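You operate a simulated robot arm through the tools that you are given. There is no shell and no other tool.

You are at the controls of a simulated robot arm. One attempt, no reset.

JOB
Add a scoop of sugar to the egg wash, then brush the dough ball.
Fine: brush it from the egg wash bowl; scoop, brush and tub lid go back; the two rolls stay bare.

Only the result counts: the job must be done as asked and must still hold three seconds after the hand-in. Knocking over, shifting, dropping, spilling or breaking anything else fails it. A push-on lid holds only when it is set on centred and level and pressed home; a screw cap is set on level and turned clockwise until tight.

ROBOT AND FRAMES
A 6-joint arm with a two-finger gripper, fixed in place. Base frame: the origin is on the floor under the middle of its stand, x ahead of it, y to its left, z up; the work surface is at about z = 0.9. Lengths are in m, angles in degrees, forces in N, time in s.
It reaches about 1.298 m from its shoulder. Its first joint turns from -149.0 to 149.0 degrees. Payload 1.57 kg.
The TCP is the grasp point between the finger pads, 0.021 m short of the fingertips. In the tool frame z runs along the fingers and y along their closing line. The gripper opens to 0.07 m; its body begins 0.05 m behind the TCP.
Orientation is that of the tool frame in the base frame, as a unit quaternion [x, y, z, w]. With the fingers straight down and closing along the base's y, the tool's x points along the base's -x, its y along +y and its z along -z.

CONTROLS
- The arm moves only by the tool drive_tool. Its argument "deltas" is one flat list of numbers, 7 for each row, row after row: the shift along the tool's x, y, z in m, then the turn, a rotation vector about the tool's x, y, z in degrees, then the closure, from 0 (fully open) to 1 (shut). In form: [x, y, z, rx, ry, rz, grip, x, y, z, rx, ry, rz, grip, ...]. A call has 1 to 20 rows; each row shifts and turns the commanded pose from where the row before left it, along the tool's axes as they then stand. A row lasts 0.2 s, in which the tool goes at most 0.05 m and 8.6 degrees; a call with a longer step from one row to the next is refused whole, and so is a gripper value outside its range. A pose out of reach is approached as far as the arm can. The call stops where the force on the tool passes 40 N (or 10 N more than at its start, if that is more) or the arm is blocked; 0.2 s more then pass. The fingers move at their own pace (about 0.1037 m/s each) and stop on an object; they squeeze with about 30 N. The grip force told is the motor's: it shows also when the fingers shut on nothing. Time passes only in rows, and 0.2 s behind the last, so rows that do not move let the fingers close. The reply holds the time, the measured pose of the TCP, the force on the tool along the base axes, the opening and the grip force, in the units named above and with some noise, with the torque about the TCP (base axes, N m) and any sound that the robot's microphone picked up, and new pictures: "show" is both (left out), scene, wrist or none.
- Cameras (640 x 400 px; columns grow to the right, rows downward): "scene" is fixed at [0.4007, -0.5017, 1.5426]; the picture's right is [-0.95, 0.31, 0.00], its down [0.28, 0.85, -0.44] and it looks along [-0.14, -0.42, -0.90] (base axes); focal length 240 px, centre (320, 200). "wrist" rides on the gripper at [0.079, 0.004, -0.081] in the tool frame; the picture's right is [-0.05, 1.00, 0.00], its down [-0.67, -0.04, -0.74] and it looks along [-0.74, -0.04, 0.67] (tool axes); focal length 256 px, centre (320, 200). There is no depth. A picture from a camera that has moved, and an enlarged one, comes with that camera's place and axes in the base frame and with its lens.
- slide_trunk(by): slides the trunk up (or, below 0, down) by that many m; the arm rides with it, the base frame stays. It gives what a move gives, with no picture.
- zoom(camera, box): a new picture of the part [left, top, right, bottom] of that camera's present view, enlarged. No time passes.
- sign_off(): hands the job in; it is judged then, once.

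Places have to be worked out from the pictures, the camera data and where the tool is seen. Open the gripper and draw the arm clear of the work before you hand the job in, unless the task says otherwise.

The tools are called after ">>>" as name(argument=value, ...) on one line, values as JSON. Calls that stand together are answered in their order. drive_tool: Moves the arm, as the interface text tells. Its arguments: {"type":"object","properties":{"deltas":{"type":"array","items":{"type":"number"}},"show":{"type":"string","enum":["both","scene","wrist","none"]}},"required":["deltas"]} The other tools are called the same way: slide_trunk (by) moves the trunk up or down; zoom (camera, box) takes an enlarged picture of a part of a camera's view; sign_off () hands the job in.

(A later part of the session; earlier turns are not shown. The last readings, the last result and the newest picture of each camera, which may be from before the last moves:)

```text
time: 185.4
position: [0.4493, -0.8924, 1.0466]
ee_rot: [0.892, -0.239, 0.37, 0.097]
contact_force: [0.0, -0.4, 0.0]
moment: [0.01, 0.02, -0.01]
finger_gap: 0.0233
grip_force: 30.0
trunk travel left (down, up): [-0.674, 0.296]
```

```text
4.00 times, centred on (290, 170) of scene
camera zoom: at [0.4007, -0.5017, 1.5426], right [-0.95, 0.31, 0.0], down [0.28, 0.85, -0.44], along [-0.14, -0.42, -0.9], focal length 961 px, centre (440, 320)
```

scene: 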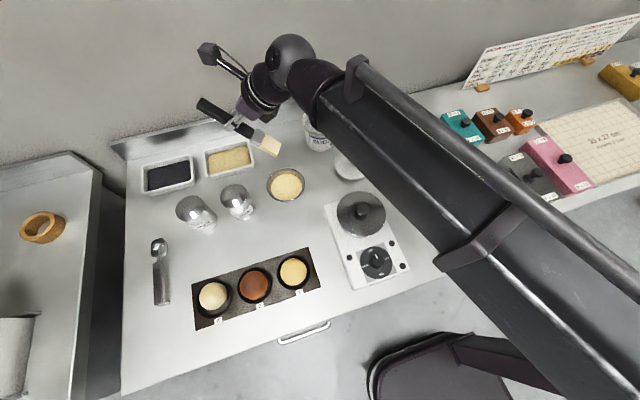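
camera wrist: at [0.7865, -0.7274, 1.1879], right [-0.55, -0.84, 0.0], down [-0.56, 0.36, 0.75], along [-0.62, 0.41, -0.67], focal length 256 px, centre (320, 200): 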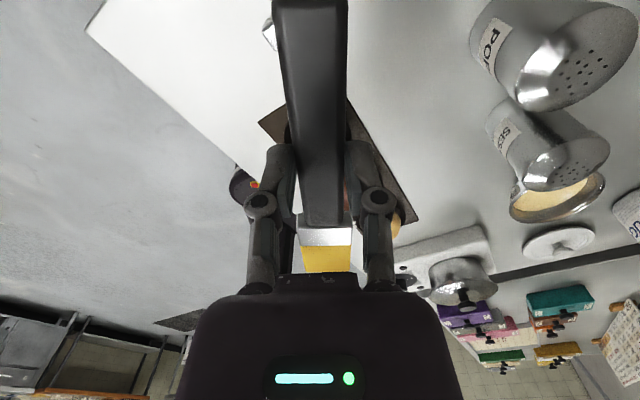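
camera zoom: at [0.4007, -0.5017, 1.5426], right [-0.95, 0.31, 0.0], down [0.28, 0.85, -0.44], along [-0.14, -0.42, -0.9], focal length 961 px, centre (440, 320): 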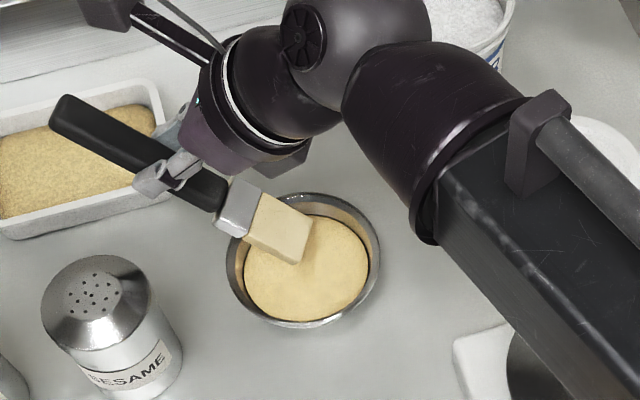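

Clear of the rim. I'll dip the tip again.

>>> slide_trunk(by=-0.036)

>>> slide_trunk(by=-0.008)

>>> drive_tool(deltas=[0, 0, 0, 0, 0, 0, 1, 0, 0, 0, 0, 0, 0, 1, 0, 0, 0, 0, 0, 0, 1], show="none")

>>> zoom(camera="scene", box=[230, 120, 350, 220])

```text
time: 186.2
position: [0.4487, -0.8922, 1.0118]
ee_rot: [0.893, -0.24, 0.369, 0.097]
contact_force: [-0.2, 0.9, -0.2]
moment: [0.0, 0.01, -0.01]
finger_gap: 0.023
grip_force: 30.4
trunk travel left (down, up): [-0.638, 0.332]
```

```text
time: 186.8
position: [0.4485, -0.894, 1.0032]
ee_rot: [0.893, -0.24, 0.37, 0.096]
contact_force: [-0.5, 0.0, -0.7]
moment: [0.03, 0.0, -0.02]
finger_gap: 0.023
grip_force: 30.0
trunk travel left (down, up): [-0.63, 0.34]
```

```text
time: 187.6
position: [0.4477, -0.893, 1.0029]
ee_rot: [0.893, -0.24, 0.369, 0.096]
contact_force: [-0.5, 0.1, 0.1]
moment: [0.01, -0.01, -0.02]
finger_gap: 0.0227
grip_force: 30.0
trunk travel left (down, up): [-0.63, 0.34]
```

```text
4.00 times, centred on (290, 170) of scene
camera zoom: at [0.4007, -0.5017, 1.5426], right [-0.95, 0.31, 0.0], down [0.28, 0.85, -0.44], along [-0.14, -0.42, -0.9], focal length 961 px, centre (440, 320)
```

zoom: 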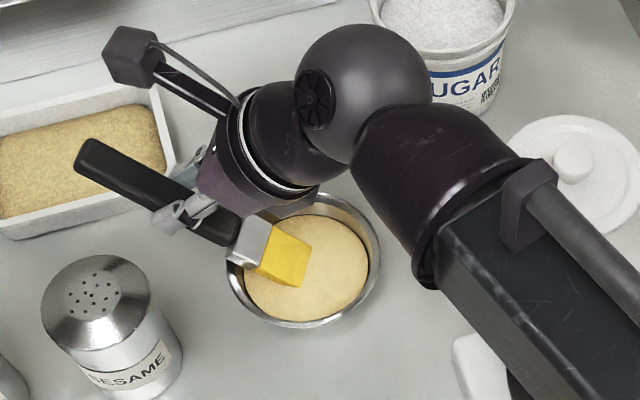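

Reloaded. I'll raise, let it settle over the bowl, and go back the same way to the ball.

>>> slide_trunk(by=0.03)

>>> drive_tool(deltas=[0, 0, 0, 0, 0, 0, 1, 0, 0, 0, 0, 0, 0, 1, 0, 0, 0, 0, 0, 0, 1, 0, 0, 0, 0, 0, 0, 1, 0, 0, 0, 0, 0, 0, 1], show="none")

>>> slide_trunk(by=0.15)

>>> drive_tool(deltas=[0.0262, -0.02023, 0.0262, 0, 0, 0, 1, 0.0262, -0.02023, 0.0262, 0, 0, 0, 1, 0.0262, -0.02023, 0.0262, 0, 0, 0, 1, 0.0262, -0.02023, 0.0262, 0, 0, 0, 1, 0.0262, -0.02023, 0.0262, 0, 0, 0, 1, 0.0004, -0.04385, 0.0004, 0, 0, 0, 1, 0.0004, -0.04385, 0.0004, 0, 0, 0, 1, 0.0004, -0.04385, 0.0004, 0, 0, 0, 1, 0.0004, -0.04385, 0.0004, 0, 0, 0, 1, 0.0004, -0.04385, 0.0004, 0, 0, 0, 1, 0, 0, 0, 0, 0, 0, 1], show="scene")

```text
time: 188.4
position: [0.4484, -0.8939, 1.033]
ee_rot: [0.893, -0.24, 0.369, 0.097]
contact_force: [1.0, 0.3, -0.8]
moment: [0.04, 0.05, 0.01]
finger_gap: 0.0231
grip_force: 30.1
trunk travel left (down, up): [-0.66, 0.31]
```

```text
time: 189.6
position: [0.4487, -0.8924, 1.0331]
ee_rot: [0.893, -0.24, 0.369, 0.097]
contact_force: [-0.1, 0.1, -0.8]
moment: [0.0, 0.01, -0.01]
finger_gap: 0.0229
grip_force: 29.9
trunk travel left (down, up): [-0.66, 0.31]
```

```text
time: 191.3
position: [0.4488, -0.893, 1.1828]
ee_rot: [0.892, -0.24, 0.37, 0.097]
contact_force: [-0.4, -0.3, -1.0]
moment: [0.0, 0.01, 0.0]
finger_gap: 0.0229
grip_force: 29.8
trunk travel left (down, up): [-0.81, 0.16]
```

```text
time: 193.7
position: [0.7714, -0.7091, 1.1832]
ee_rot: [0.893, -0.24, 0.369, 0.097]
contact_force: [0.2, -0.8, 0.3]
moment: [-0.01, -0.01, 0.01]
finger_gap: 0.0231
grip_force: 30.6
trunk travel left (down, up): [-0.81, 0.16]
```

scene: 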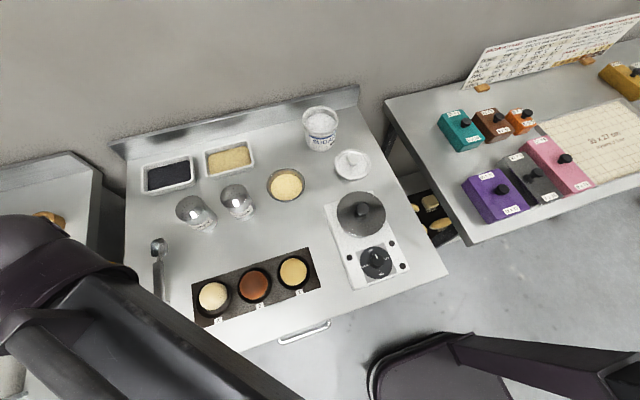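

The rolls and everything else are untouched. I'll move over the ball again and lower to just above it.

>>> drive_tool(deltas=[-0.033, 0.0015, -0.033, 0, 0, 0, 1, -0.033, 0.0015, -0.033, 0, 0, 0, 1, 0, 0, 0, 0, 0, 0, 1], show="none")

>>> slide_trunk(by=-0.144)

>>> zoom(camera="wrist", box=[220, 180, 420, 290])

```text
time: 194.5
position: [0.6889, -0.6655, 1.1819]
ee_rot: [0.892, -0.24, 0.369, 0.097]
contact_force: [-0.5, 1.0, -0.9]
moment: [0.0, 0.04, 0.0]
finger_gap: 0.0229
grip_force: 29.9
trunk travel left (down, up): [-0.81, 0.16]
```

```text
time: 196.2
position: [0.6893, -0.6625, 1.0399]
ee_rot: [0.893, -0.239, 0.369, 0.096]
contact_force: [0.2, -0.2, -0.7]
moment: [-0.01, -0.03, 0.0]
finger_gap: 0.0229
grip_force: 30.1
trunk travel left (down, up): [-0.666, 0.304]
```

```text
3.20 times, centred on (320, 235) of wrist
camera zoom: at [0.6865, -0.668, 1.1541], right [-0.53, -0.85, -0.04], down [-0.85, 0.53, 0.06], along [-0.03, 0.07, -1.0], focal length 819 px, centre (320, 88)
```

zoom: 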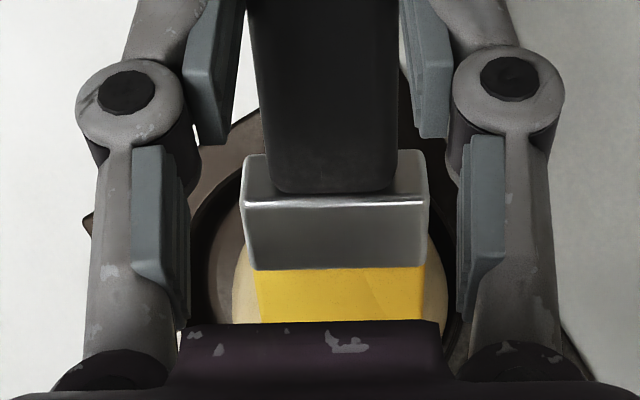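

Aligned. Lowering to contact in small steps.

>>> slide_trunk(by=-0.003)

>>> slide_trunk(by=-0.001)

```text
time: 196.7
position: [0.6893, -0.6641, 1.0359]
ee_rot: [0.893, -0.239, 0.369, 0.096]
contact_force: [-0.1, 0.6, -0.1]
moment: [-0.01, -0.01, 0.0]
finger_gap: 0.023
grip_force: 29.9
trunk travel left (down, up): [-0.663, 0.307]
```

```text
time: 197.2
position: [0.69, -0.6639, 1.0352]
ee_rot: [0.893, -0.239, 0.369, 0.096]
contact_force: [-0.2, 0.0, -1.5]
moment: [-0.04, -0.03, -0.01]
finger_gap: 0.0233
grip_force: 30.0
trunk travel left (down, up): [-0.662, 0.308]
```

>>> slide_trunk(by=-0.001)

>>> slide_trunk(by=-0.001)

```text
time: 197.8
position: [0.6897, -0.6638, 1.0343]
ee_rot: [0.893, -0.239, 0.37, 0.096]
contact_force: [1.2, -0.5, 4.0]
moment: [0.09, 0.28, 0.08]
finger_gap: 0.0228
grip_force: 30.0
trunk travel left (down, up): [-0.661, 0.309]
```

```text
time: 198.3
position: [0.6901, -0.6638, 1.034]
ee_rot: [0.892, -0.24, 0.369, 0.097]
contact_force: [1.9, -1.5, 9.4]
moment: [0.13, 0.53, 0.06]
finger_gap: 0.0232
grip_force: 30.5
trunk travel left (down, up): [-0.66, 0.31]
```

Contact at 9 N. I'll stroke first toward +y (easing the ball back in its cup), then small strokes to apply the egg wash.

>>> drive_tool(deltas=[0, -0.004, 0, 0, 0, 0, 1, 0, -0.004, 0, 0, 0, 0, 1, 0, 0.004, 0, 0, 0, 0, 1, 0, -0.004, 0, 0, 0, 0, 1, 0, 0.004, 0, 0, 0, 0, 1, 0, 0.004, 0, 0, 0, 0, 1, -0.003, 0, -0.003, 0, 0, 0, 1, 0.003, 0, 0.003, 0, 0, 0, 1, 0.003, 0, 0.003, 0, 0, 0, 1, -0.003, 0, -0.003, 0, 0, 0, 1, 0, -0.004, 0, 0, 0, 0, 1, 0, 0.004, 0, 0, 0, 0, 1, 0, 0.004, 0, 0, 0, 0, 1, 0, -0.004, 0, 0, 0, 0, 1, 0.003, 0, 0.003, 0, 0, 0, 1, -0.003, 0, -0.003, 0, 0, 0, 1, -0.003, 0, -0.003, 0, 0, 0, 1, 0.003, 0, 0.003, 0, 0, 0, 1], show="none")

>>> slide_trunk(by=-0.0007)

>>> drive_tool(deltas=[0, -0.004, 0, 0, 0, 0, 1, 0, -0.004, 0, 0, 0, 0, 1, 0, 0.004, 0, 0, 0, 0, 1, 0, -0.004, 0, 0, 0, 0, 1, 0, 0.004, 0, 0, 0, 0, 1, 0, 0.004, 0, 0, 0, 0, 1, -0.003, 0, -0.003, 0, 0, 0, 1, 0.003, 0, 0.003, 0, 0, 0, 1, 0.003, 0, 0.003, 0, 0, 0, 1, -0.003, 0, -0.003, 0, 0, 0, 1, 0, -0.004, 0, 0, 0, 0, 1, 0, 0.004, 0, 0, 0, 0, 1, 0, 0.004, 0, 0, 0, 0, 1, 0, -0.004, 0, 0, 0, 0, 1, 0.003, 0, 0.003, 0, 0, 0, 1, -0.003, 0, -0.003, 0, 0, 0, 1, -0.003, 0, -0.003, 0, 0, 0, 1, 0.003, 0, 0.003, 0, 0, 0, 1], show="none")

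>>> zoom(camera="wrist", box=[220, 180, 420, 290])

```text
time: 202.1
position: [0.6901, -0.6644, 1.0333]
ee_rot: [0.893, -0.239, 0.37, 0.096]
contact_force: [0.1, 0.1, 1.3]
moment: [0.06, 0.11, 0.01]
finger_gap: 0.0229
grip_force: 30.1
trunk travel left (down, up): [-0.66, 0.31]
```

```text
time: 202.6
position: [0.6891, -0.6638, 1.0331]
ee_rot: [0.892, -0.24, 0.37, 0.097]
contact_force: [0.2, -0.8, 6.1]
moment: [0.08, 0.36, 0.02]
finger_gap: 0.0229
grip_force: 30.1
trunk travel left (down, up): [-0.659, 0.311]
```

```text
time: 206.4
position: [0.6904, -0.6638, 1.0335]
ee_rot: [0.893, -0.239, 0.37, 0.096]
contact_force: [-0.8, 0.3, 0.5]
moment: [0.01, 0.09, 0.02]
finger_gap: 0.0231
grip_force: 29.7
trunk travel left (down, up): [-0.659, 0.311]
```

```text
3.20 times, centred on (320, 235) of wrist
camera zoom: at [0.6869, -0.6675, 1.1475], right [-0.53, -0.85, -0.04], down [-0.85, 0.53, 0.06], along [-0.03, 0.07, -1.0], focal length 819 px, centre (320, 88)
```

zoom: 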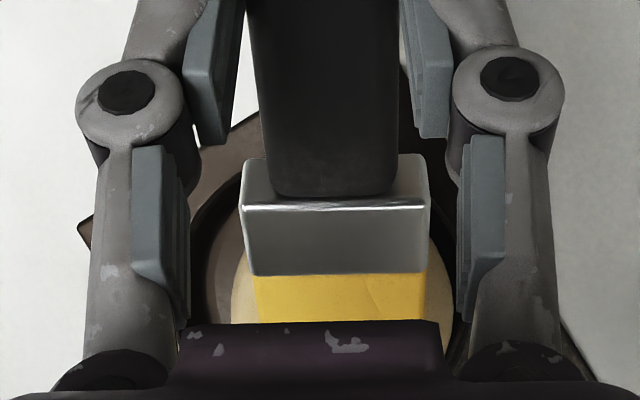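

Let me raise, back off, and inspect the ball after this second coat.

>>> slide_trunk(by=0.08)

>>> drive_tool(deltas=[0.033, 0, 0.033, 0, 0, 0, 1, 0.033, 0, 0.033, 0, 0, 0, 1, 0, 0, 0, 0, 0, 0, 1], show="none")

>>> zoom(camera="scene", box=[190, 245, 318, 325])

>>> zoom(camera="wrist", box=[160, 100, 480, 290])

```text
time: 207.6
position: [0.6919, -0.6642, 1.1125]
ee_rot: [0.892, -0.239, 0.37, 0.096]
contact_force: [-0.2, 0.2, 0.1]
moment: [0.01, -0.01, 0.02]
finger_gap: 0.0232
grip_force: 29.9
trunk travel left (down, up): [-0.739, 0.231]
```

```text
time: 208.3
position: [0.7718, -0.7117, 1.1133]
ee_rot: [0.892, -0.239, 0.371, 0.095]
contact_force: [-0.5, -0.5, -0.1]
moment: [-0.02, 0.04, -0.01]
finger_gap: 0.0231
grip_force: 30.2
trunk travel left (down, up): [-0.739, 0.231]
```

```text
5.00 times, centred on (254, 285) of scene
camera zoom: at [0.4007, -0.5017, 1.5426], right [-0.95, 0.31, 0.0], down [0.28, 0.85, -0.44], along [-0.14, -0.42, -0.9], focal length 1202 px, centre (650, -225)
```

zoom: 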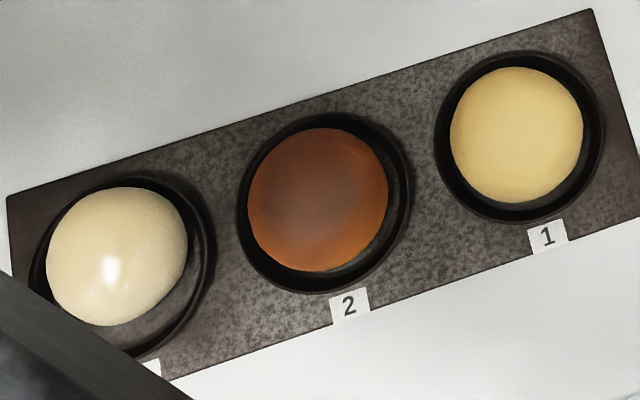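

```text
2.00 times, centred on (320, 195) of wrist
camera zoom: at [0.769, -0.7157, 1.2278], right [-0.53, -0.85, -0.04], down [-0.85, 0.53, 0.06], along [-0.02, 0.07, -1.0], focal length 512 px, centre (320, 210)
```

zoom: 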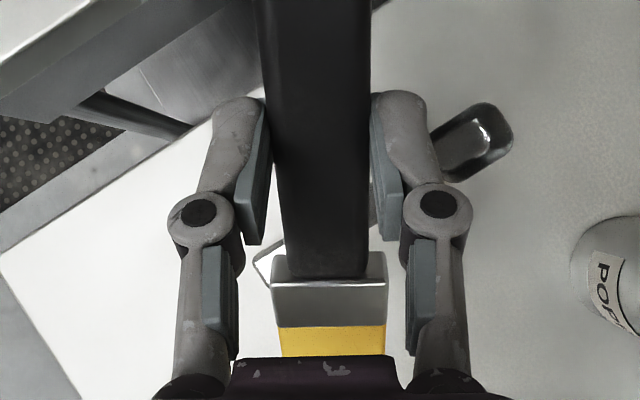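

Compared with the view before the second dip, the glaze looks about the same, suggesting it's saturated. A tight zoom to confirm.

>>> zoom(camera="scene", box=[180, 270, 250, 320])

```text
8.00 times, centred on (215, 295) of scene
camera zoom: at [0.4007, -0.5017, 1.5426], right [-0.95, 0.31, 0.0], down [0.28, 0.85, -0.44], along [-0.14, -0.42, -0.9], focal length 1923 px, centre (1160, -560)
```

zoom: 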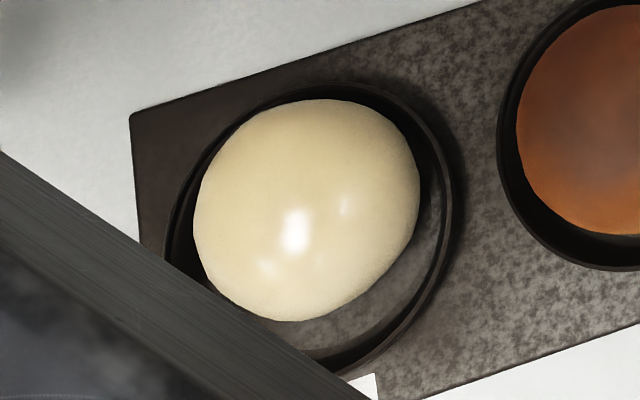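

The glaze is clearly there and stable, so now the brush goes back. It's pitched about 9° nose-up in the grip, so I'll raise and set the tool to a 9° tilt to make the brush level, then yaw back to x.

>>> slide_trunk(by=0.07)

>>> drive_tool(deltas=[0, 0, 0, 0, -7.2, 0, 1, 0, 0, 0, 0, -7.2, 0, 1, 0, 0, 0, 0, -7.2, 0, 1, 0, 0, 0, 0, -7.2, 0, 1, 0, 0, 0, 0, -7.2, 0, 1, 0, 0, 0, 1.17, 0, -7.41, 1, 0, 0, 0, 1.17, 0, -7.41, 1, 0, 0, 0, 1.17, 0, -7.41, 1, 0, 0, 0, 1.17, 0, -7.41, 1, 0, 0, 0, 0, 0, 0, 1], show="wrist")

>>> zoom(camera="scene", box=[60, 180, 260, 320])

```text
time: 209.4
position: [0.7731, -0.7127, 1.1821]
ee_rot: [0.892, -0.239, 0.37, 0.097]
contact_force: [-0.4, -0.5, -0.7]
moment: [0.0, 0.0, 0.01]
finger_gap: 0.0229
grip_force: 29.9
trunk travel left (down, up): [-0.809, 0.161]
```

```text
time: 211.6
position: [0.774, -0.7117, 1.1299]
ee_rot: [0.997, 0.001, 0.079, -0.002]
contact_force: [0.2, 0.5, 0.0]
moment: [-0.03, -0.02, 0.0]
finger_gap: 0.0229
grip_force: 30.4
out of reach, approached as far as the arm can: row 1, 2, 3, 4, 5
trunk travel left (down, up): [-0.809, 0.161]
camera wrist: at [0.8386, -0.7165, 1.2246], right [-0.05, -1.0, -0.01], down [-0.78, 0.03, 0.63], along [-0.63, 0.04, -0.78], focal length 256 px, centre (320, 200)
```

wrist: 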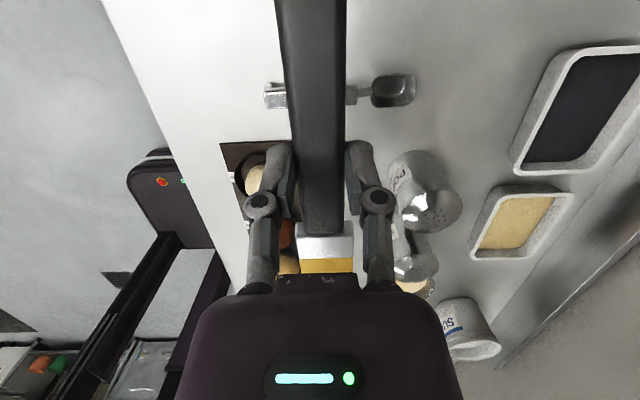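

```text
2.86 times, centred on (160, 250) of scene
camera zoom: at [0.4007, -0.5017, 1.5426], right [-0.95, 0.31, 0.0], down [0.28, 0.85, -0.44], along [-0.14, -0.42, -0.9], focal length 687 px, centre (777, 57)
```

zoom: 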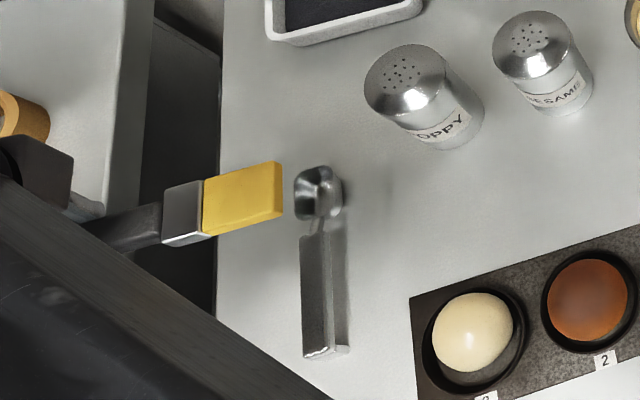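

Brush is level at 9° tool tilt, heading −x. I'll move it above its home position.

>>> drive_tool(deltas=[-0.043, 0.00313, -0.0068, 0, 0, 0, 1, -0.043, 0.00313, -0.0068, 0, 0, 0, 1, -0.043, 0.00313, -0.0068, 0, 0, 0, 1, -0.043, 0.00313, -0.0068, 0, 0, 0, 1, -0.043, 0.00313, -0.0068, 0, 0, 0, 1, -0.043, 0.00313, -0.0068, 0, 0, 0, 1, 0, 0, 0, 0, 0, 0, 1], show="none")

>>> slide_trunk(by=-0.15)

>>> zoom(camera="wrist", box=[160, 60, 480, 290])

>>> zoom(camera="scene", box=[180, 180, 340, 300])

```text
time: 213.2
position: [0.511, -0.7301, 1.1308]
ee_rot: [0.997, 0.0, 0.08, -0.002]
contact_force: [0.4, 0.7, -0.1]
moment: [-0.03, -0.04, 0.08]
finger_gap: 0.0227
grip_force: 29.7
trunk travel left (down, up): [-0.809, 0.161]
```

```text
time: 215.0
position: [0.5101, -0.7305, 0.9806]
ee_rot: [0.997, 0.0, 0.079, -0.002]
contact_force: [-0.4, -0.2, -1.0]
moment: [0.01, 0.0, -0.02]
finger_gap: 0.0229
grip_force: 29.9
trunk travel left (down, up): [-0.659, 0.311]
```

```text
1.74 times, centred on (320, 175) of wrist
camera zoom: at [0.5762, -0.735, 1.0747], right [-0.05, -1.0, -0.01], down [-0.78, 0.03, 0.63], along [-0.63, 0.04, -0.78], focal length 445 px, centre (320, 244)
```

zoom: 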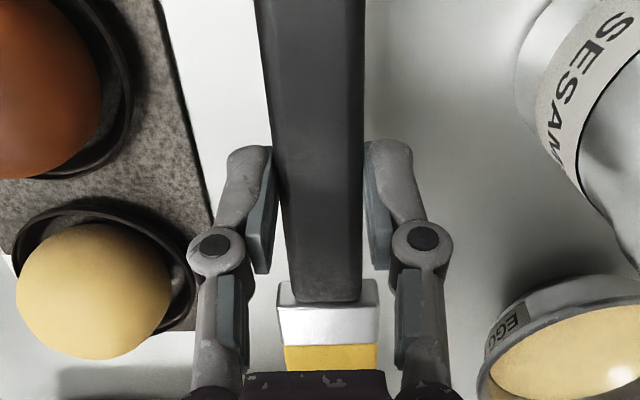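

```text
3.33 times, centred on (260, 240) of scene
camera zoom: at [0.4007, -0.5017, 1.5426], right [-0.95, 0.31, 0.0], down [0.28, 0.85, -0.44], along [-0.14, -0.42, -0.9], focal length 801 px, centre (520, 67)
```

zoom: 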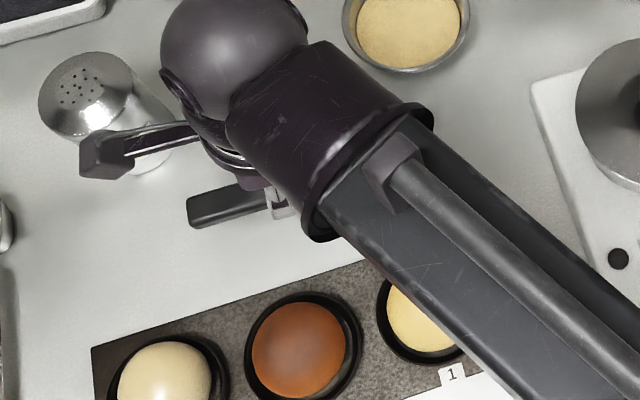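

Over home; I'll nudge +2 mm in x and lower to near the table, then step until contact.

>>> drive_tool(deltas=[0.002, 0, 0.0003, 0, 0, 0, 1, 0, 0, 0, 0, 0, 0, 1], show="none")

>>> slide_trunk(by=-0.049)

>>> slide_trunk(by=-0.003)

```text
time: 215.6
position: [0.5133, -0.7307, 0.98]
ee_rot: [0.997, 0.0, 0.08, -0.002]
contact_force: [-1.1, -0.5, 0.0]
moment: [-0.01, 0.0, 0.0]
finger_gap: 0.0233
grip_force: 29.9
trunk travel left (down, up): [-0.659, 0.311]
```

```text
time: 216.5
position: [0.5125, -0.7296, 0.9323]
ee_rot: [0.997, 0.0, 0.079, -0.001]
contact_force: [0.7, 0.3, -0.6]
moment: [-0.02, -0.04, 0.02]
finger_gap: 0.0229
grip_force: 30.4
trunk travel left (down, up): [-0.61, 0.36]
```

```text
time: 217.0
position: [0.5128, -0.7303, 0.928]
ee_rot: [0.997, 0.001, 0.08, -0.002]
contact_force: [-0.4, -0.4, -1.6]
moment: [-0.01, -0.03, 0.0]
finger_gap: 0.0229
grip_force: 30.0
trunk travel left (down, up): [-0.607, 0.363]
```

>>> slide_trunk(by=-0.0015)

>>> slide_trunk(by=-0.001)

>>> zoom(camera="wrist", box=[160, 60, 480, 290])

```text
time: 217.5
position: [0.5137, -0.7312, 0.9281]
ee_rot: [0.997, 0.0, 0.079, -0.001]
contact_force: [0.1, -0.5, -0.4]
moment: [0.01, 0.03, 0.01]
finger_gap: 0.0228
grip_force: 30.0
trunk travel left (down, up): [-0.606, 0.364]
```

```text
time: 218.0
position: [0.5133, -0.7301, 0.9262]
ee_rot: [0.997, 0.0, 0.08, -0.001]
contact_force: [0.1, -0.3, -0.2]
moment: [0.0, 0.0, -0.03]
finger_gap: 0.0229
grip_force: 29.6
trunk travel left (down, up): [-0.605, 0.365]
```

```text
1.74 times, centred on (320, 175) of wrist
camera zoom: at [0.5782, -0.7351, 1.0201], right [-0.05, -1.0, -0.01], down [-0.78, 0.03, 0.63], along [-0.63, 0.04, -0.78], focal length 445 px, centre (320, 244)
```

zoom: 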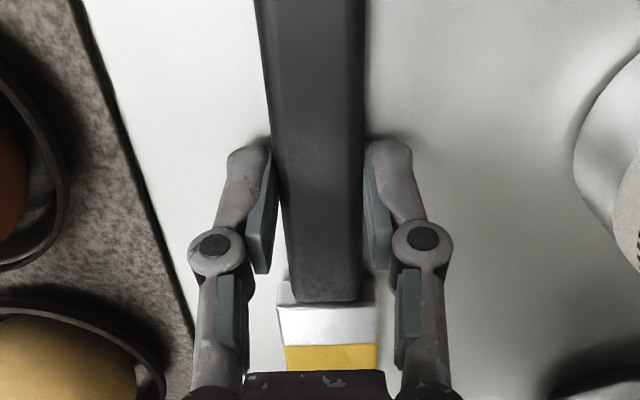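

No contact yet at 0.926; a bit more.

>>> slide_trunk(by=-0.001)

>>> slide_trunk(by=-0.001)

```text
time: 218.5
position: [0.5128, -0.7296, 0.9246]
ee_rot: [0.997, 0.0, 0.081, -0.002]
contact_force: [0.9, -1.7, 7.3]
moment: [-0.07, 0.31, 0.04]
finger_gap: 0.0231
grip_force: 30.1
trunk travel left (down, up): [-0.604, 0.366]
```

```text
time: 219.1
position: [0.5121, -0.7289, 0.9248]
ee_rot: [0.997, 0.0, 0.08, -0.001]
contact_force: [1.7, -2.7, 15.5]
moment: [-0.04, 0.6, 0.12]
finger_gap: 0.0228
grip_force: 29.9
trunk travel left (down, up): [-0.603, 0.367]
```

The handle's front rests on the table (contact just ahead of the grip), so it's essentially level. I'll ease 1 mm and release, then raise.

>>> slide_trunk(by=0.001)

>>> drive_tool(deltas=[0, 0, 0, 0, 0, 0, 0.6, 0, 0, 0, 0, 0, 0, 0.4, 0, 0, 0, 0, 0, 0, 0.3, 0, 0, 0, 0, 0, 0, 0.3], show="none")

>>> slide_trunk(by=0.2)

>>> drive_tool(deltas=[0, 0, 0, 0, -4.5, 0, 0, 0, 0, 0, 0, -4.5, 0, 0, 0, 0, 0, 0, 0, 0, 0], show="both")

>>> zoom(camera="scene", box=[210, 205, 330, 275])

>>> zoom(camera="wrist", box=[200, 0, 440, 200])

```text
time: 219.6
position: [0.512, -0.729, 0.9251]
ee_rot: [0.997, 0.0, 0.079, -0.002]
contact_force: [0.3, 0.7, 3.0]
moment: [0.01, 0.11, -0.04]
finger_gap: 0.0229
grip_force: 30.4
trunk travel left (down, up): [-0.604, 0.366]
```

```text
time: 220.6
position: [0.5119, -0.7313, 0.9247]
ee_rot: [0.997, 0.0, 0.08, -0.002]
contact_force: [-0.8, -0.9, 0.0]
moment: [0.02, 0.02, 0.01]
finger_gap: 0.0487
grip_force: 0.1
trunk travel left (down, up): [-0.604, 0.366]
```

```text
time: 222.7
position: [0.5131, -0.7304, 1.1253]
ee_rot: [0.997, 0.0, 0.08, -0.002]
contact_force: [0.4, -0.2, 0.5]
moment: [-0.03, -0.02, -0.01]
finger_gap: 0.0491
grip_force: 0.1
trunk travel left (down, up): [-0.804, 0.166]
```

```text
time: 223.5
position: [0.5127, -0.7298, 1.1216]
ee_rot: [1.0, 0.0, 0.0, -0.002]
contact_force: [0.1, 0.0, -0.1]
moment: [0.01, 0.02, 0.01]
finger_gap: 0.0701
grip_force: 0.1
trunk travel left (down, up): [-0.804, 0.166]
camera wrist: at [0.5919, -0.7354, 1.2053], right [-0.05, -1.0, 0.0], down [-0.67, 0.03, 0.74], along [-0.74, 0.04, -0.67], focal length 256 px, centre (320, 200)
```

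scene: 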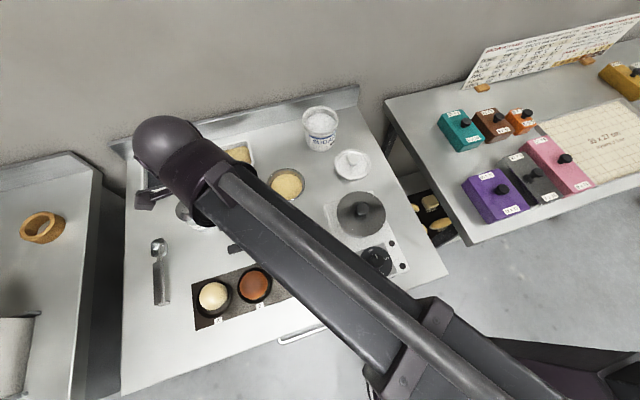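
wrist: 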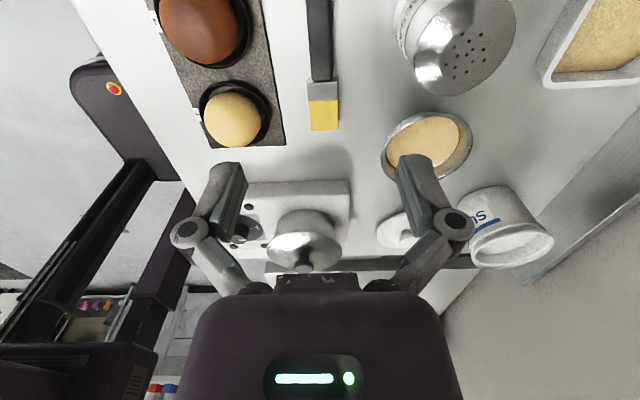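

```text
5.33 times, centred on (270, 240) of scene
camera zoom: at [0.4007, -0.5017, 1.5426], right [-0.95, 0.31, 0.0], down [0.28, 0.85, -0.44], along [-0.14, -0.42, -0.9], focal length 1282 px, centre (587, -13)
```

zoom: 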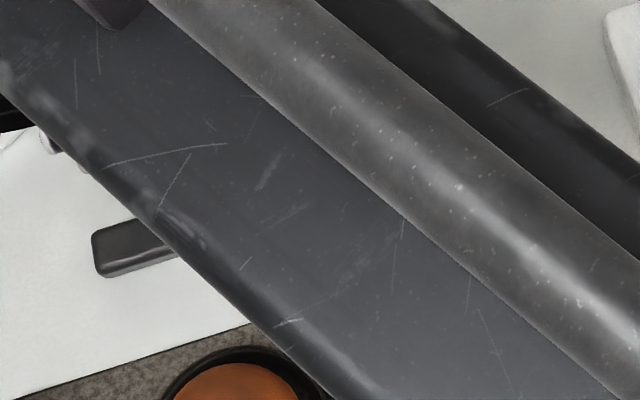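

```text
2.00 times, centred on (320, 100) of wrist
camera zoom: at [0.5919, -0.7354, 1.2053], right [-0.05, -1.0, 0.0], down [-0.67, 0.03, 0.74], along [-0.74, 0.04, -0.67], focal length 512 px, centre (320, 400)
```

zoom: 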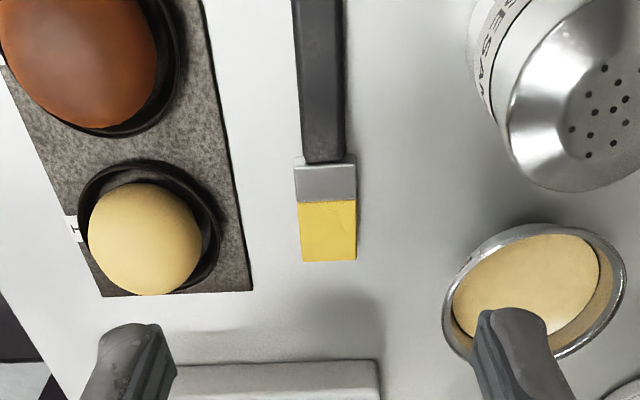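

The brush is back (tip at x≈0.404, y≈-0.730, as before). Now the lid: I'll move above it at (0.164,-0.8805).

>>> drive_tool(deltas=[-0.03874, 0.01674, 0, 0, 0, 0, 0, -0.03874, 0.01674, 0, 0, 0, 0, 0, -0.03874, 0.01674, 0, 0, 0, 0, 0, -0.03874, 0.01674, 0, 0, 0, 0, 0, -0.03874, 0.01674, 0, 0, 0, 0, 0, -0.03874, 0.01674, 0, 0, 0, 0, 0, -0.03874, 0.01674, 0, 0, 0, 0, 0, -0.03874, 0.01674, 0, 0, 0, 0, 0, -0.03874, 0.01674, 0, 0, 0, 0, 0, 0, 0, 0, 0, 0, 0, 0], show="both")

>>> zoom(camera="wrist", box=[200, 0, 440, 180])

>>> zoom(camera="scene", box=[190, 205, 330, 325])

```text
time: 225.7
position: [0.1639, -0.8808, 1.1227]
ee_rot: [1.0, 0.001, 0.001, -0.001]
contact_force: [1.1, -0.3, -0.2]
moment: [0.04, 0.01, -0.01]
finger_gap: 0.0703
grip_force: 0.1
out of reach, approached as far as the arm can: row 7
trunk travel left (down, up): [-0.804, 0.166]
camera wrist: at [0.2435, -0.8855, 1.2054], right [-0.05, -1.0, 0.0], down [-0.67, 0.03, 0.74], along [-0.74, 0.04, -0.67], focal length 256 px, centre (320, 200)
```

scene: 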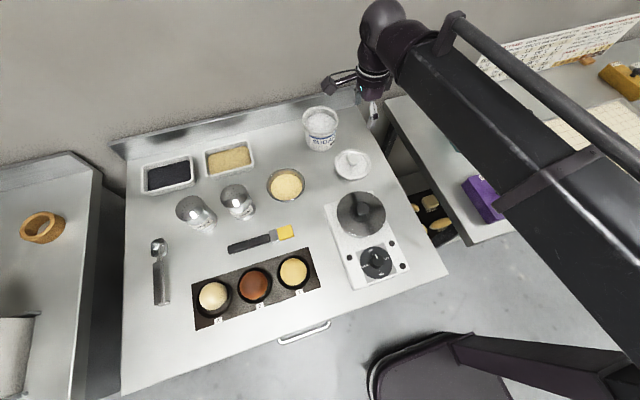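
wrist: 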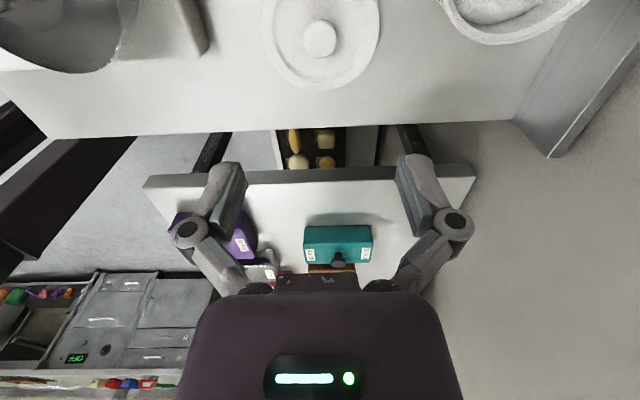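

```text
2.22 times, centred on (320, 90) of wrist
camera zoom: at [0.2435, -0.8855, 1.2054], right [-0.05, -1.0, 0.0], down [-0.67, 0.03, 0.74], along [-0.74, 0.04, -0.67], focal length 569 px, centre (320, 444)
```

zoom: 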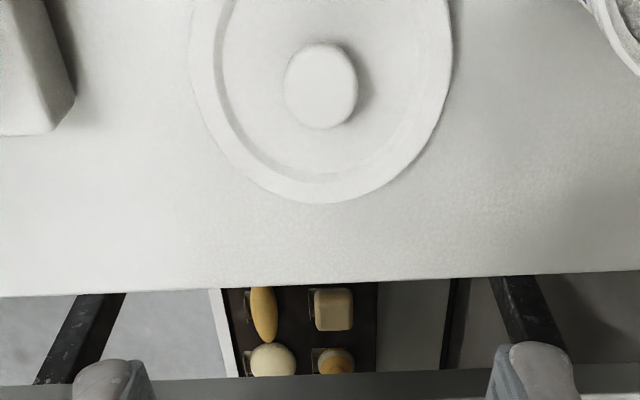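

```text
3.33 times, centred on (260, 265) of scene
camera zoom: at [0.4007, -0.5017, 1.5426], right [-0.95, 0.31, 0.0], down [0.28, 0.85, -0.44], along [-0.14, -0.42, -0.9], focal length 801 px, centre (520, -17)
```

zoom: 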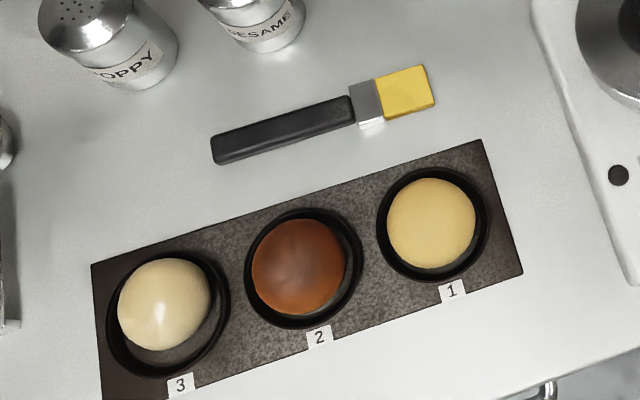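

The brush and balls look right from above. The knob is right under the gripper; I'll lower to the release height (trunk down-travel 0.619) and close on it.

>>> slide_trunk(by=-0.15)

>>> slide_trunk(by=-0.034)

>>> zoom(camera="wrist", box=[180, 60, 460, 260])

```text
time: 227.5
position: [0.1638, -0.8802, 0.9721]
ee_rot: [1.0, 0.0, 0.001, -0.002]
contact_force: [0.4, -0.5, -0.1]
moment: [0.0, 0.03, 0.01]
finger_gap: 0.0701
grip_force: 0.0
trunk travel left (down, up): [-0.654, 0.316]
```

```text
time: 228.3
position: [0.1649, -0.8809, 0.9387]
ee_rot: [1.0, 0.0, 0.001, -0.002]
contact_force: [-0.6, -0.5, 0.3]
moment: [-0.03, -0.03, 0.0]
finger_gap: 0.0701
grip_force: 0.0
trunk travel left (down, up): [-0.62, 0.35]
```

```text
2.00 times, centred on (320, 160) of wrist
camera zoom: at [0.2434, -0.8855, 1.0214], right [-0.05, -1.0, 0.0], down [-0.67, 0.03, 0.74], along [-0.74, 0.04, -0.67], focal length 512 px, centre (320, 280)
```

zoom: 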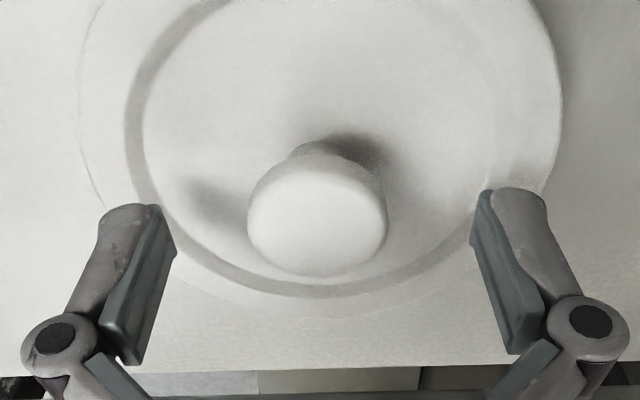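

The knob sits between the pads (x offset within ~1 mm). Closing and lifting.

>>> drive_tool(deltas=[0, 0, 0, 0, 0, 0, 0.5, 0, 0, 0, 0, 0, 0, 1, 0, 0, 0, 0, 0, 0, 1, 0, 0, 0, 0, 0, 0, 1], show="none")

>>> slide_trunk(by=0.155)

>>> zoom(camera="scene", box=[280, 60, 420, 165])

```text
time: 229.3
position: [0.1634, -0.88, 0.938]
ee_rot: [1.0, 0.001, 0.0, -0.002]
contact_force: [-0.1, -1.6, 5.7]
moment: [-0.01, -0.01, -0.01]
finger_gap: 0.0297
grip_force: 29.8
trunk travel left (down, up): [-0.62, 0.35]
```

```text
time: 231.1
position: [0.1639, -0.8805, 1.0936]
ee_rot: [1.0, 0.0, 0.002, -0.002]
contact_force: [0.0, 0.8, -0.2]
moment: [-0.03, -0.02, 0.01]
finger_gap: 0.0296
grip_force: 30.0
trunk travel left (down, up): [-0.775, 0.195]
```

```text
3.81 times, centred on (350, 112) of scene
camera zoom: at [0.4007, -0.5017, 1.5426], right [-0.95, 0.31, 0.0], down [0.28, 0.85, -0.44], along [-0.14, -0.42, -0.9], focal length 916 px, centre (206, 533)
```

zoom: 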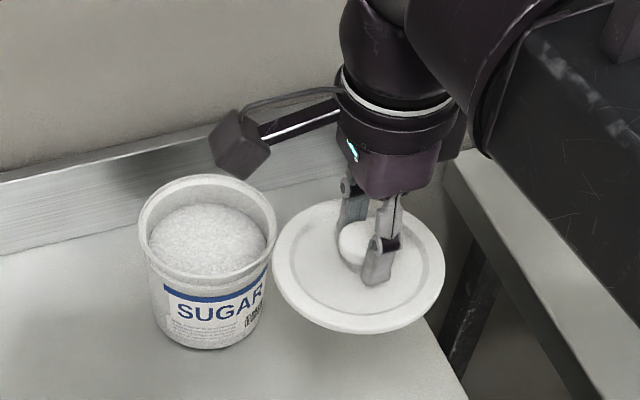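

The lid is level in the grip. I'll carry it over the tub to TCP (0.2289,-1.0091), where it came from.

>>> drive_tool(deltas=[0.01625, 0.03215, 0, 0, 0, 0, 1, 0.01625, 0.03215, 0, 0, 0, 0, 1, 0.01625, 0.03215, 0, 0, 0, 0, 1, 0.01625, 0.03215, 0, 0, 0, 0, 1, 0, 0, 0, 0, 0, 0, 1, 0, 0, 0, 0, 0, 0, 1], show="none")

>>> drive_tool(deltas=[0, 0, 0, 0, 0, 0, 1, 0, 0, 0, 0, 0, 0, 1], show="both")

>>> zoom(camera="scene", box=[260, 60, 400, 165])

```text
time: 232.4
position: [0.2291, -1.0097, 1.0933]
ee_rot: [1.0, 0.0, 0.001, -0.002]
contact_force: [0.0, -0.5, -0.8]
moment: [-0.02, -0.01, 0.04]
finger_gap: 0.0296
grip_force: 30.4
trunk travel left (down, up): [-0.775, 0.195]
```

```text
time: 233.1
position: [0.2299, -1.0093, 1.0939]
ee_rot: [1.0, 0.0, 0.001, -0.002]
contact_force: [-0.7, 0.1, 0.0]
moment: [0.03, 0.01, 0.0]
finger_gap: 0.0295
grip_force: 29.9
trunk travel left (down, up): [-0.775, 0.195]
camera wrist: at [0.3083, -1.0139, 1.1763], right [-0.05, -1.0, 0.0], down [-0.67, 0.03, 0.74], along [-0.74, 0.04, -0.67], focal length 256 px, centre (320, 200)
```

scene: 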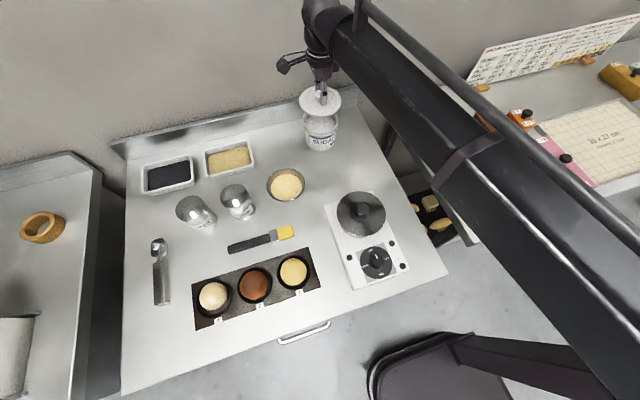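
wrist: 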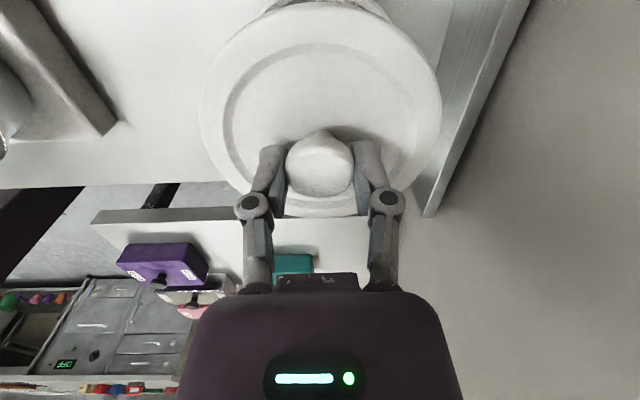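

```text
3.81 times, centred on (330, 112) of scene
camera zoom: at [0.4007, -0.5017, 1.5426], right [-0.95, 0.31, 0.0], down [0.28, 0.85, -0.44], along [-0.14, -0.42, -0.9], focal length 916 px, centre (282, 533)
```

zoom: 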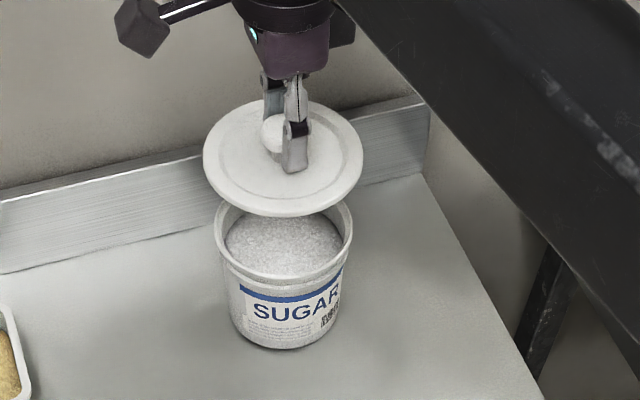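

The lid hovers centred over the tub. I'll lower it to just above the closed height, then step down until it seats.

>>> slide_trunk(by=-0.058)

>>> zoom(camera="scene", box=[270, 80, 370, 155])

>>> slide_trunk(by=-0.004)

```text
time: 234.0
position: [0.2298, -1.0094, 1.0358]
ee_rot: [1.0, -0.001, 0.002, -0.002]
contact_force: [0.0, 0.1, 0.1]
moment: [-0.01, -0.02, 0.01]
finger_gap: 0.0296
grip_force: 29.5
trunk travel left (down, up): [-0.717, 0.253]
```

```text
5.33 times, centred on (320, 118) of scene
camera zoom: at [0.4007, -0.5017, 1.5426], right [-0.95, 0.31, 0.0], down [0.28, 0.85, -0.44], along [-0.14, -0.42, -0.9], focal length 1282 px, centre (320, 640)
```

zoom: 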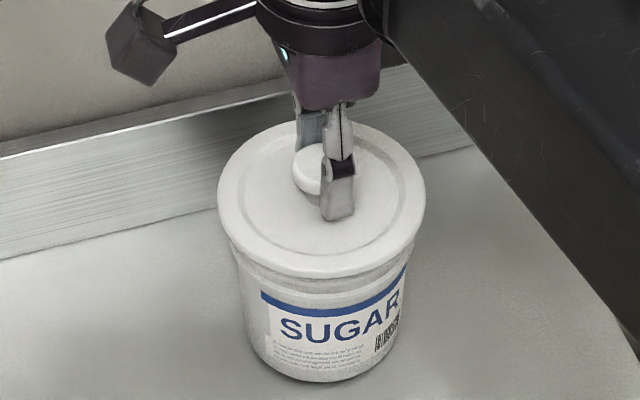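

```text
time: 234.6
position: [0.2288, -1.0092, 1.0309]
ee_rot: [1.0, 0.0, 0.001, -0.001]
contact_force: [0.2, 0.4, -0.2]
moment: [-0.01, -0.02, -0.01]
finger_gap: 0.0297
grip_force: 29.8
trunk travel left (down, up): [-0.713, 0.257]
```

The lid aligns with the rim. Continuing down in 1–2 mm steps.

>>> slide_trunk(by=-0.002)

>>> slide_trunk(by=-0.0015)

>>> slide_trunk(by=-0.001)

```text
time: 235.1
position: [0.2305, -1.0094, 1.0302]
ee_rot: [1.0, 0.0, 0.001, -0.001]
contact_force: [-0.1, -0.4, -0.2]
moment: [0.01, -0.02, 0.0]
finger_gap: 0.0295
grip_force: 30.0
trunk travel left (down, up): [-0.711, 0.259]
```

```text
time: 235.6
position: [0.2291, -1.0083, 1.0298]
ee_rot: [1.0, 0.0, 0.001, 0.0]
contact_force: [0.7, -4.7, 12.6]
moment: [-0.08, 0.03, -0.01]
finger_gap: 0.0297
grip_force: 30.6
trunk travel left (down, up): [-0.709, 0.261]
```

```text
time: 236.1
position: [0.2302, -1.0084, 1.0292]
ee_rot: [1.0, 0.0, 0.002, 0.0]
contact_force: [1.4, -7.3, 23.1]
moment: [-0.15, 0.01, 0.01]
finger_gap: 0.0299
grip_force: 29.8
trunk travel left (down, up): [-0.708, 0.262]
```

Seated: 23 N at the original closed height. I'll press slightly more to be sure it's home, then look.

>>> slide_trunk(by=-0.001)

>>> zoom(camera="scene", box=[270, 80, 370, 155])

```text
time: 236.6
position: [0.2285, -1.0083, 1.0281]
ee_rot: [1.0, 0.0, 0.002, -0.001]
contact_force: [1.8, -7.5, 22.2]
moment: [-0.08, -0.11, 0.02]
finger_gap: 0.0298
grip_force: 30.2
trunk travel left (down, up): [-0.707, 0.263]
```

```text
5.33 times, centred on (320, 118) of scene
camera zoom: at [0.4007, -0.5017, 1.5426], right [-0.95, 0.31, 0.0], down [0.28, 0.85, -0.44], along [-0.14, -0.42, -0.9], focal length 1282 px, centre (320, 640)
```

zoom: 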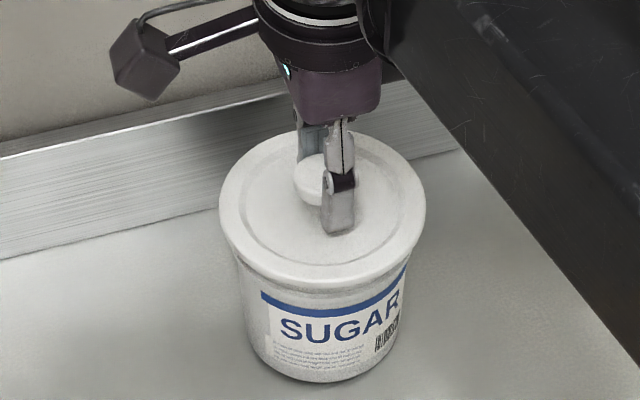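

The lid sits level and flush like in the original view. I'll ease off, open the fingers and rise a little, then compare.

>>> slide_trunk(by=0.0015)

>>> drive_tool(deltas=[0, 0, 0, 0, 0, 0, 0.5, 0, 0, 0, 0, 0, 0, 0.2, 0, 0, 0, 0, 0, 0, 0, 0, 0, 0, 0, 0, 0, 0], show="none")

>>> slide_trunk(by=0.044)

>>> zoom(camera="scene", box=[270, 80, 370, 155])

>>> zoom(camera="wrist", box=[180, 0, 460, 200])

```text
time: 237.1
position: [0.2287, -1.0079, 1.0277]
ee_rot: [1.0, 0.0, 0.001, -0.002]
contact_force: [-0.4, 0.6, 2.7]
moment: [0.07, -0.12, 0.03]
finger_gap: 0.0301
grip_force: 30.0
trunk travel left (down, up): [-0.709, 0.261]
```

```text
time: 238.1
position: [0.2302, -1.0088, 1.0272]
ee_rot: [1.0, 0.0, 0.001, -0.001]
contact_force: [0.1, -0.8, -0.6]
moment: [0.03, 0.0, 0.0]
finger_gap: 0.0699
grip_force: 0.0
trunk travel left (down, up): [-0.709, 0.261]
```

```text
time: 239.0
position: [0.2285, -1.0093, 1.0711]
ee_rot: [1.0, 0.001, 0.002, -0.001]
contact_force: [0.4, 0.5, 0.2]
moment: [0.0, -0.01, 0.0]
finger_gap: 0.07
grip_force: 0.0
trunk travel left (down, up): [-0.753, 0.217]
```

```text
5.33 times, centred on (320, 118) of scene
camera zoom: at [0.4007, -0.5017, 1.5426], right [-0.95, 0.31, 0.0], down [0.28, 0.85, -0.44], along [-0.14, -0.42, -0.9], focal length 1282 px, centre (320, 640)
```

zoom: 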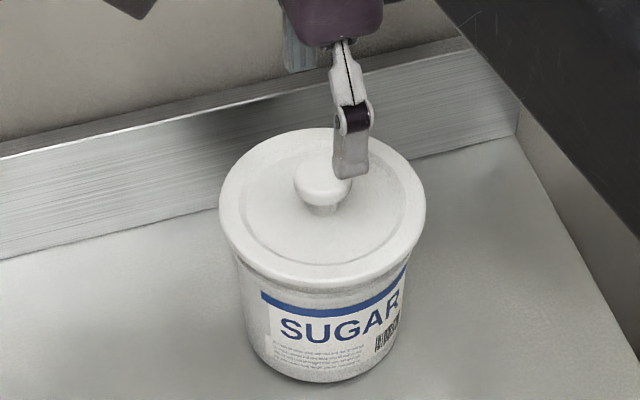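

```text
2.00 times, centred on (320, 100) of wrist
camera zoom: at [0.3083, -1.0141, 1.1542], right [-0.05, -1.0, 0.0], down [-0.67, 0.03, 0.74], along [-0.74, 0.04, -0.67], focal length 512 px, centre (320, 400)
```

zoom: 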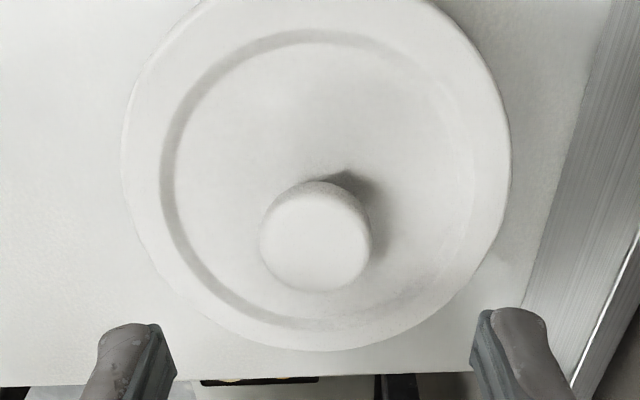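

The lid looks exactly as at the start. To make sure it is pressed home, I'll close the fingers above the knob and press straight down on it gently.

>>> drive_tool(deltas=[0, 0, 0, 0, 0, 0, 0.5, 0, 0, 0, 0, 0, 0, 1, 0, 0, 0, 0, 0, 0, 1, 0, 0, 0, 0, 0, 0, 1, 0, 0, 0, 0, 0, 0, 1], show="none")

>>> slide_trunk(by=-0.02)

>>> slide_trunk(by=-0.002)

>>> slide_trunk(by=-0.002)

```text
time: 240.2
position: [0.2297, -1.0081, 1.0718]
ee_rot: [1.0, 0.0, 0.001, -0.002]
contact_force: [-0.2, 0.1, -0.3]
moment: [0.02, 0.0, 0.01]
finger_gap: 0.0
grip_force: 28.7
trunk travel left (down, up): [-0.753, 0.217]
```

```text
time: 240.9
position: [0.2294, -1.0095, 1.0515]
ee_rot: [1.0, 0.0, 0.001, -0.002]
contact_force: [0.5, 0.5, -0.1]
moment: [-0.03, -0.03, 0.01]
finger_gap: 0.0
grip_force: 28.5
trunk travel left (down, up): [-0.733, 0.237]
```

```text
time: 241.4
position: [0.2292, -1.0087, 1.0506]
ee_rot: [1.0, 0.0, 0.001, -0.002]
contact_force: [-0.3, -0.3, -0.5]
moment: [0.01, 0.03, 0.0]
finger_gap: 0.0
grip_force: 28.6
trunk travel left (down, up): [-0.731, 0.239]
```

```text
time: 241.9
position: [0.2303, -1.01, 1.0484]
ee_rot: [1.0, 0.0, 0.001, -0.003]
contact_force: [0.0, -0.3, -0.4]
moment: [0.03, 0.03, 0.01]
finger_gap: 0.0
grip_force: 28.7
trunk travel left (down, up): [-0.729, 0.241]
```

>>> slide_trunk(by=-0.002)

>>> slide_trunk(by=-0.002)

>>> slide_trunk(by=-0.001)

```text
time: 242.4
position: [0.2292, -1.0085, 1.0465]
ee_rot: [1.0, 0.0, 0.002, -0.001]
contact_force: [0.4, -3.4, 12.6]
moment: [-0.11, -0.03, 0.02]
finger_gap: 0.0057
grip_force: 28.7
trunk travel left (down, up): [-0.727, 0.243]
```

```text
time: 242.9
position: [0.2299, -1.0082, 1.0468]
ee_rot: [1.0, 0.001, 0.003, 0.001]
contact_force: [3.3, -11.9, 34.0]
moment: [-0.21, -0.04, 0.04]
finger_gap: 0.006
grip_force: 28.8
trunk travel left (down, up): [-0.725, 0.245]
```

```text
time: 243.4
position: [0.2288, -1.0076, 1.0467]
ee_rot: [1.0, 0.0, 0.002, 0.001]
contact_force: [0.5, -1.1, 34.2]
moment: [-0.01, 0.05, 0.0]
finger_gap: 0.0061
grip_force: 28.2
trunk travel left (down, up): [-0.724, 0.246]
stopped: the force on the tool passed its limit at 48 N (the readings are from after the stop); the commanded pose is now the measured one
```

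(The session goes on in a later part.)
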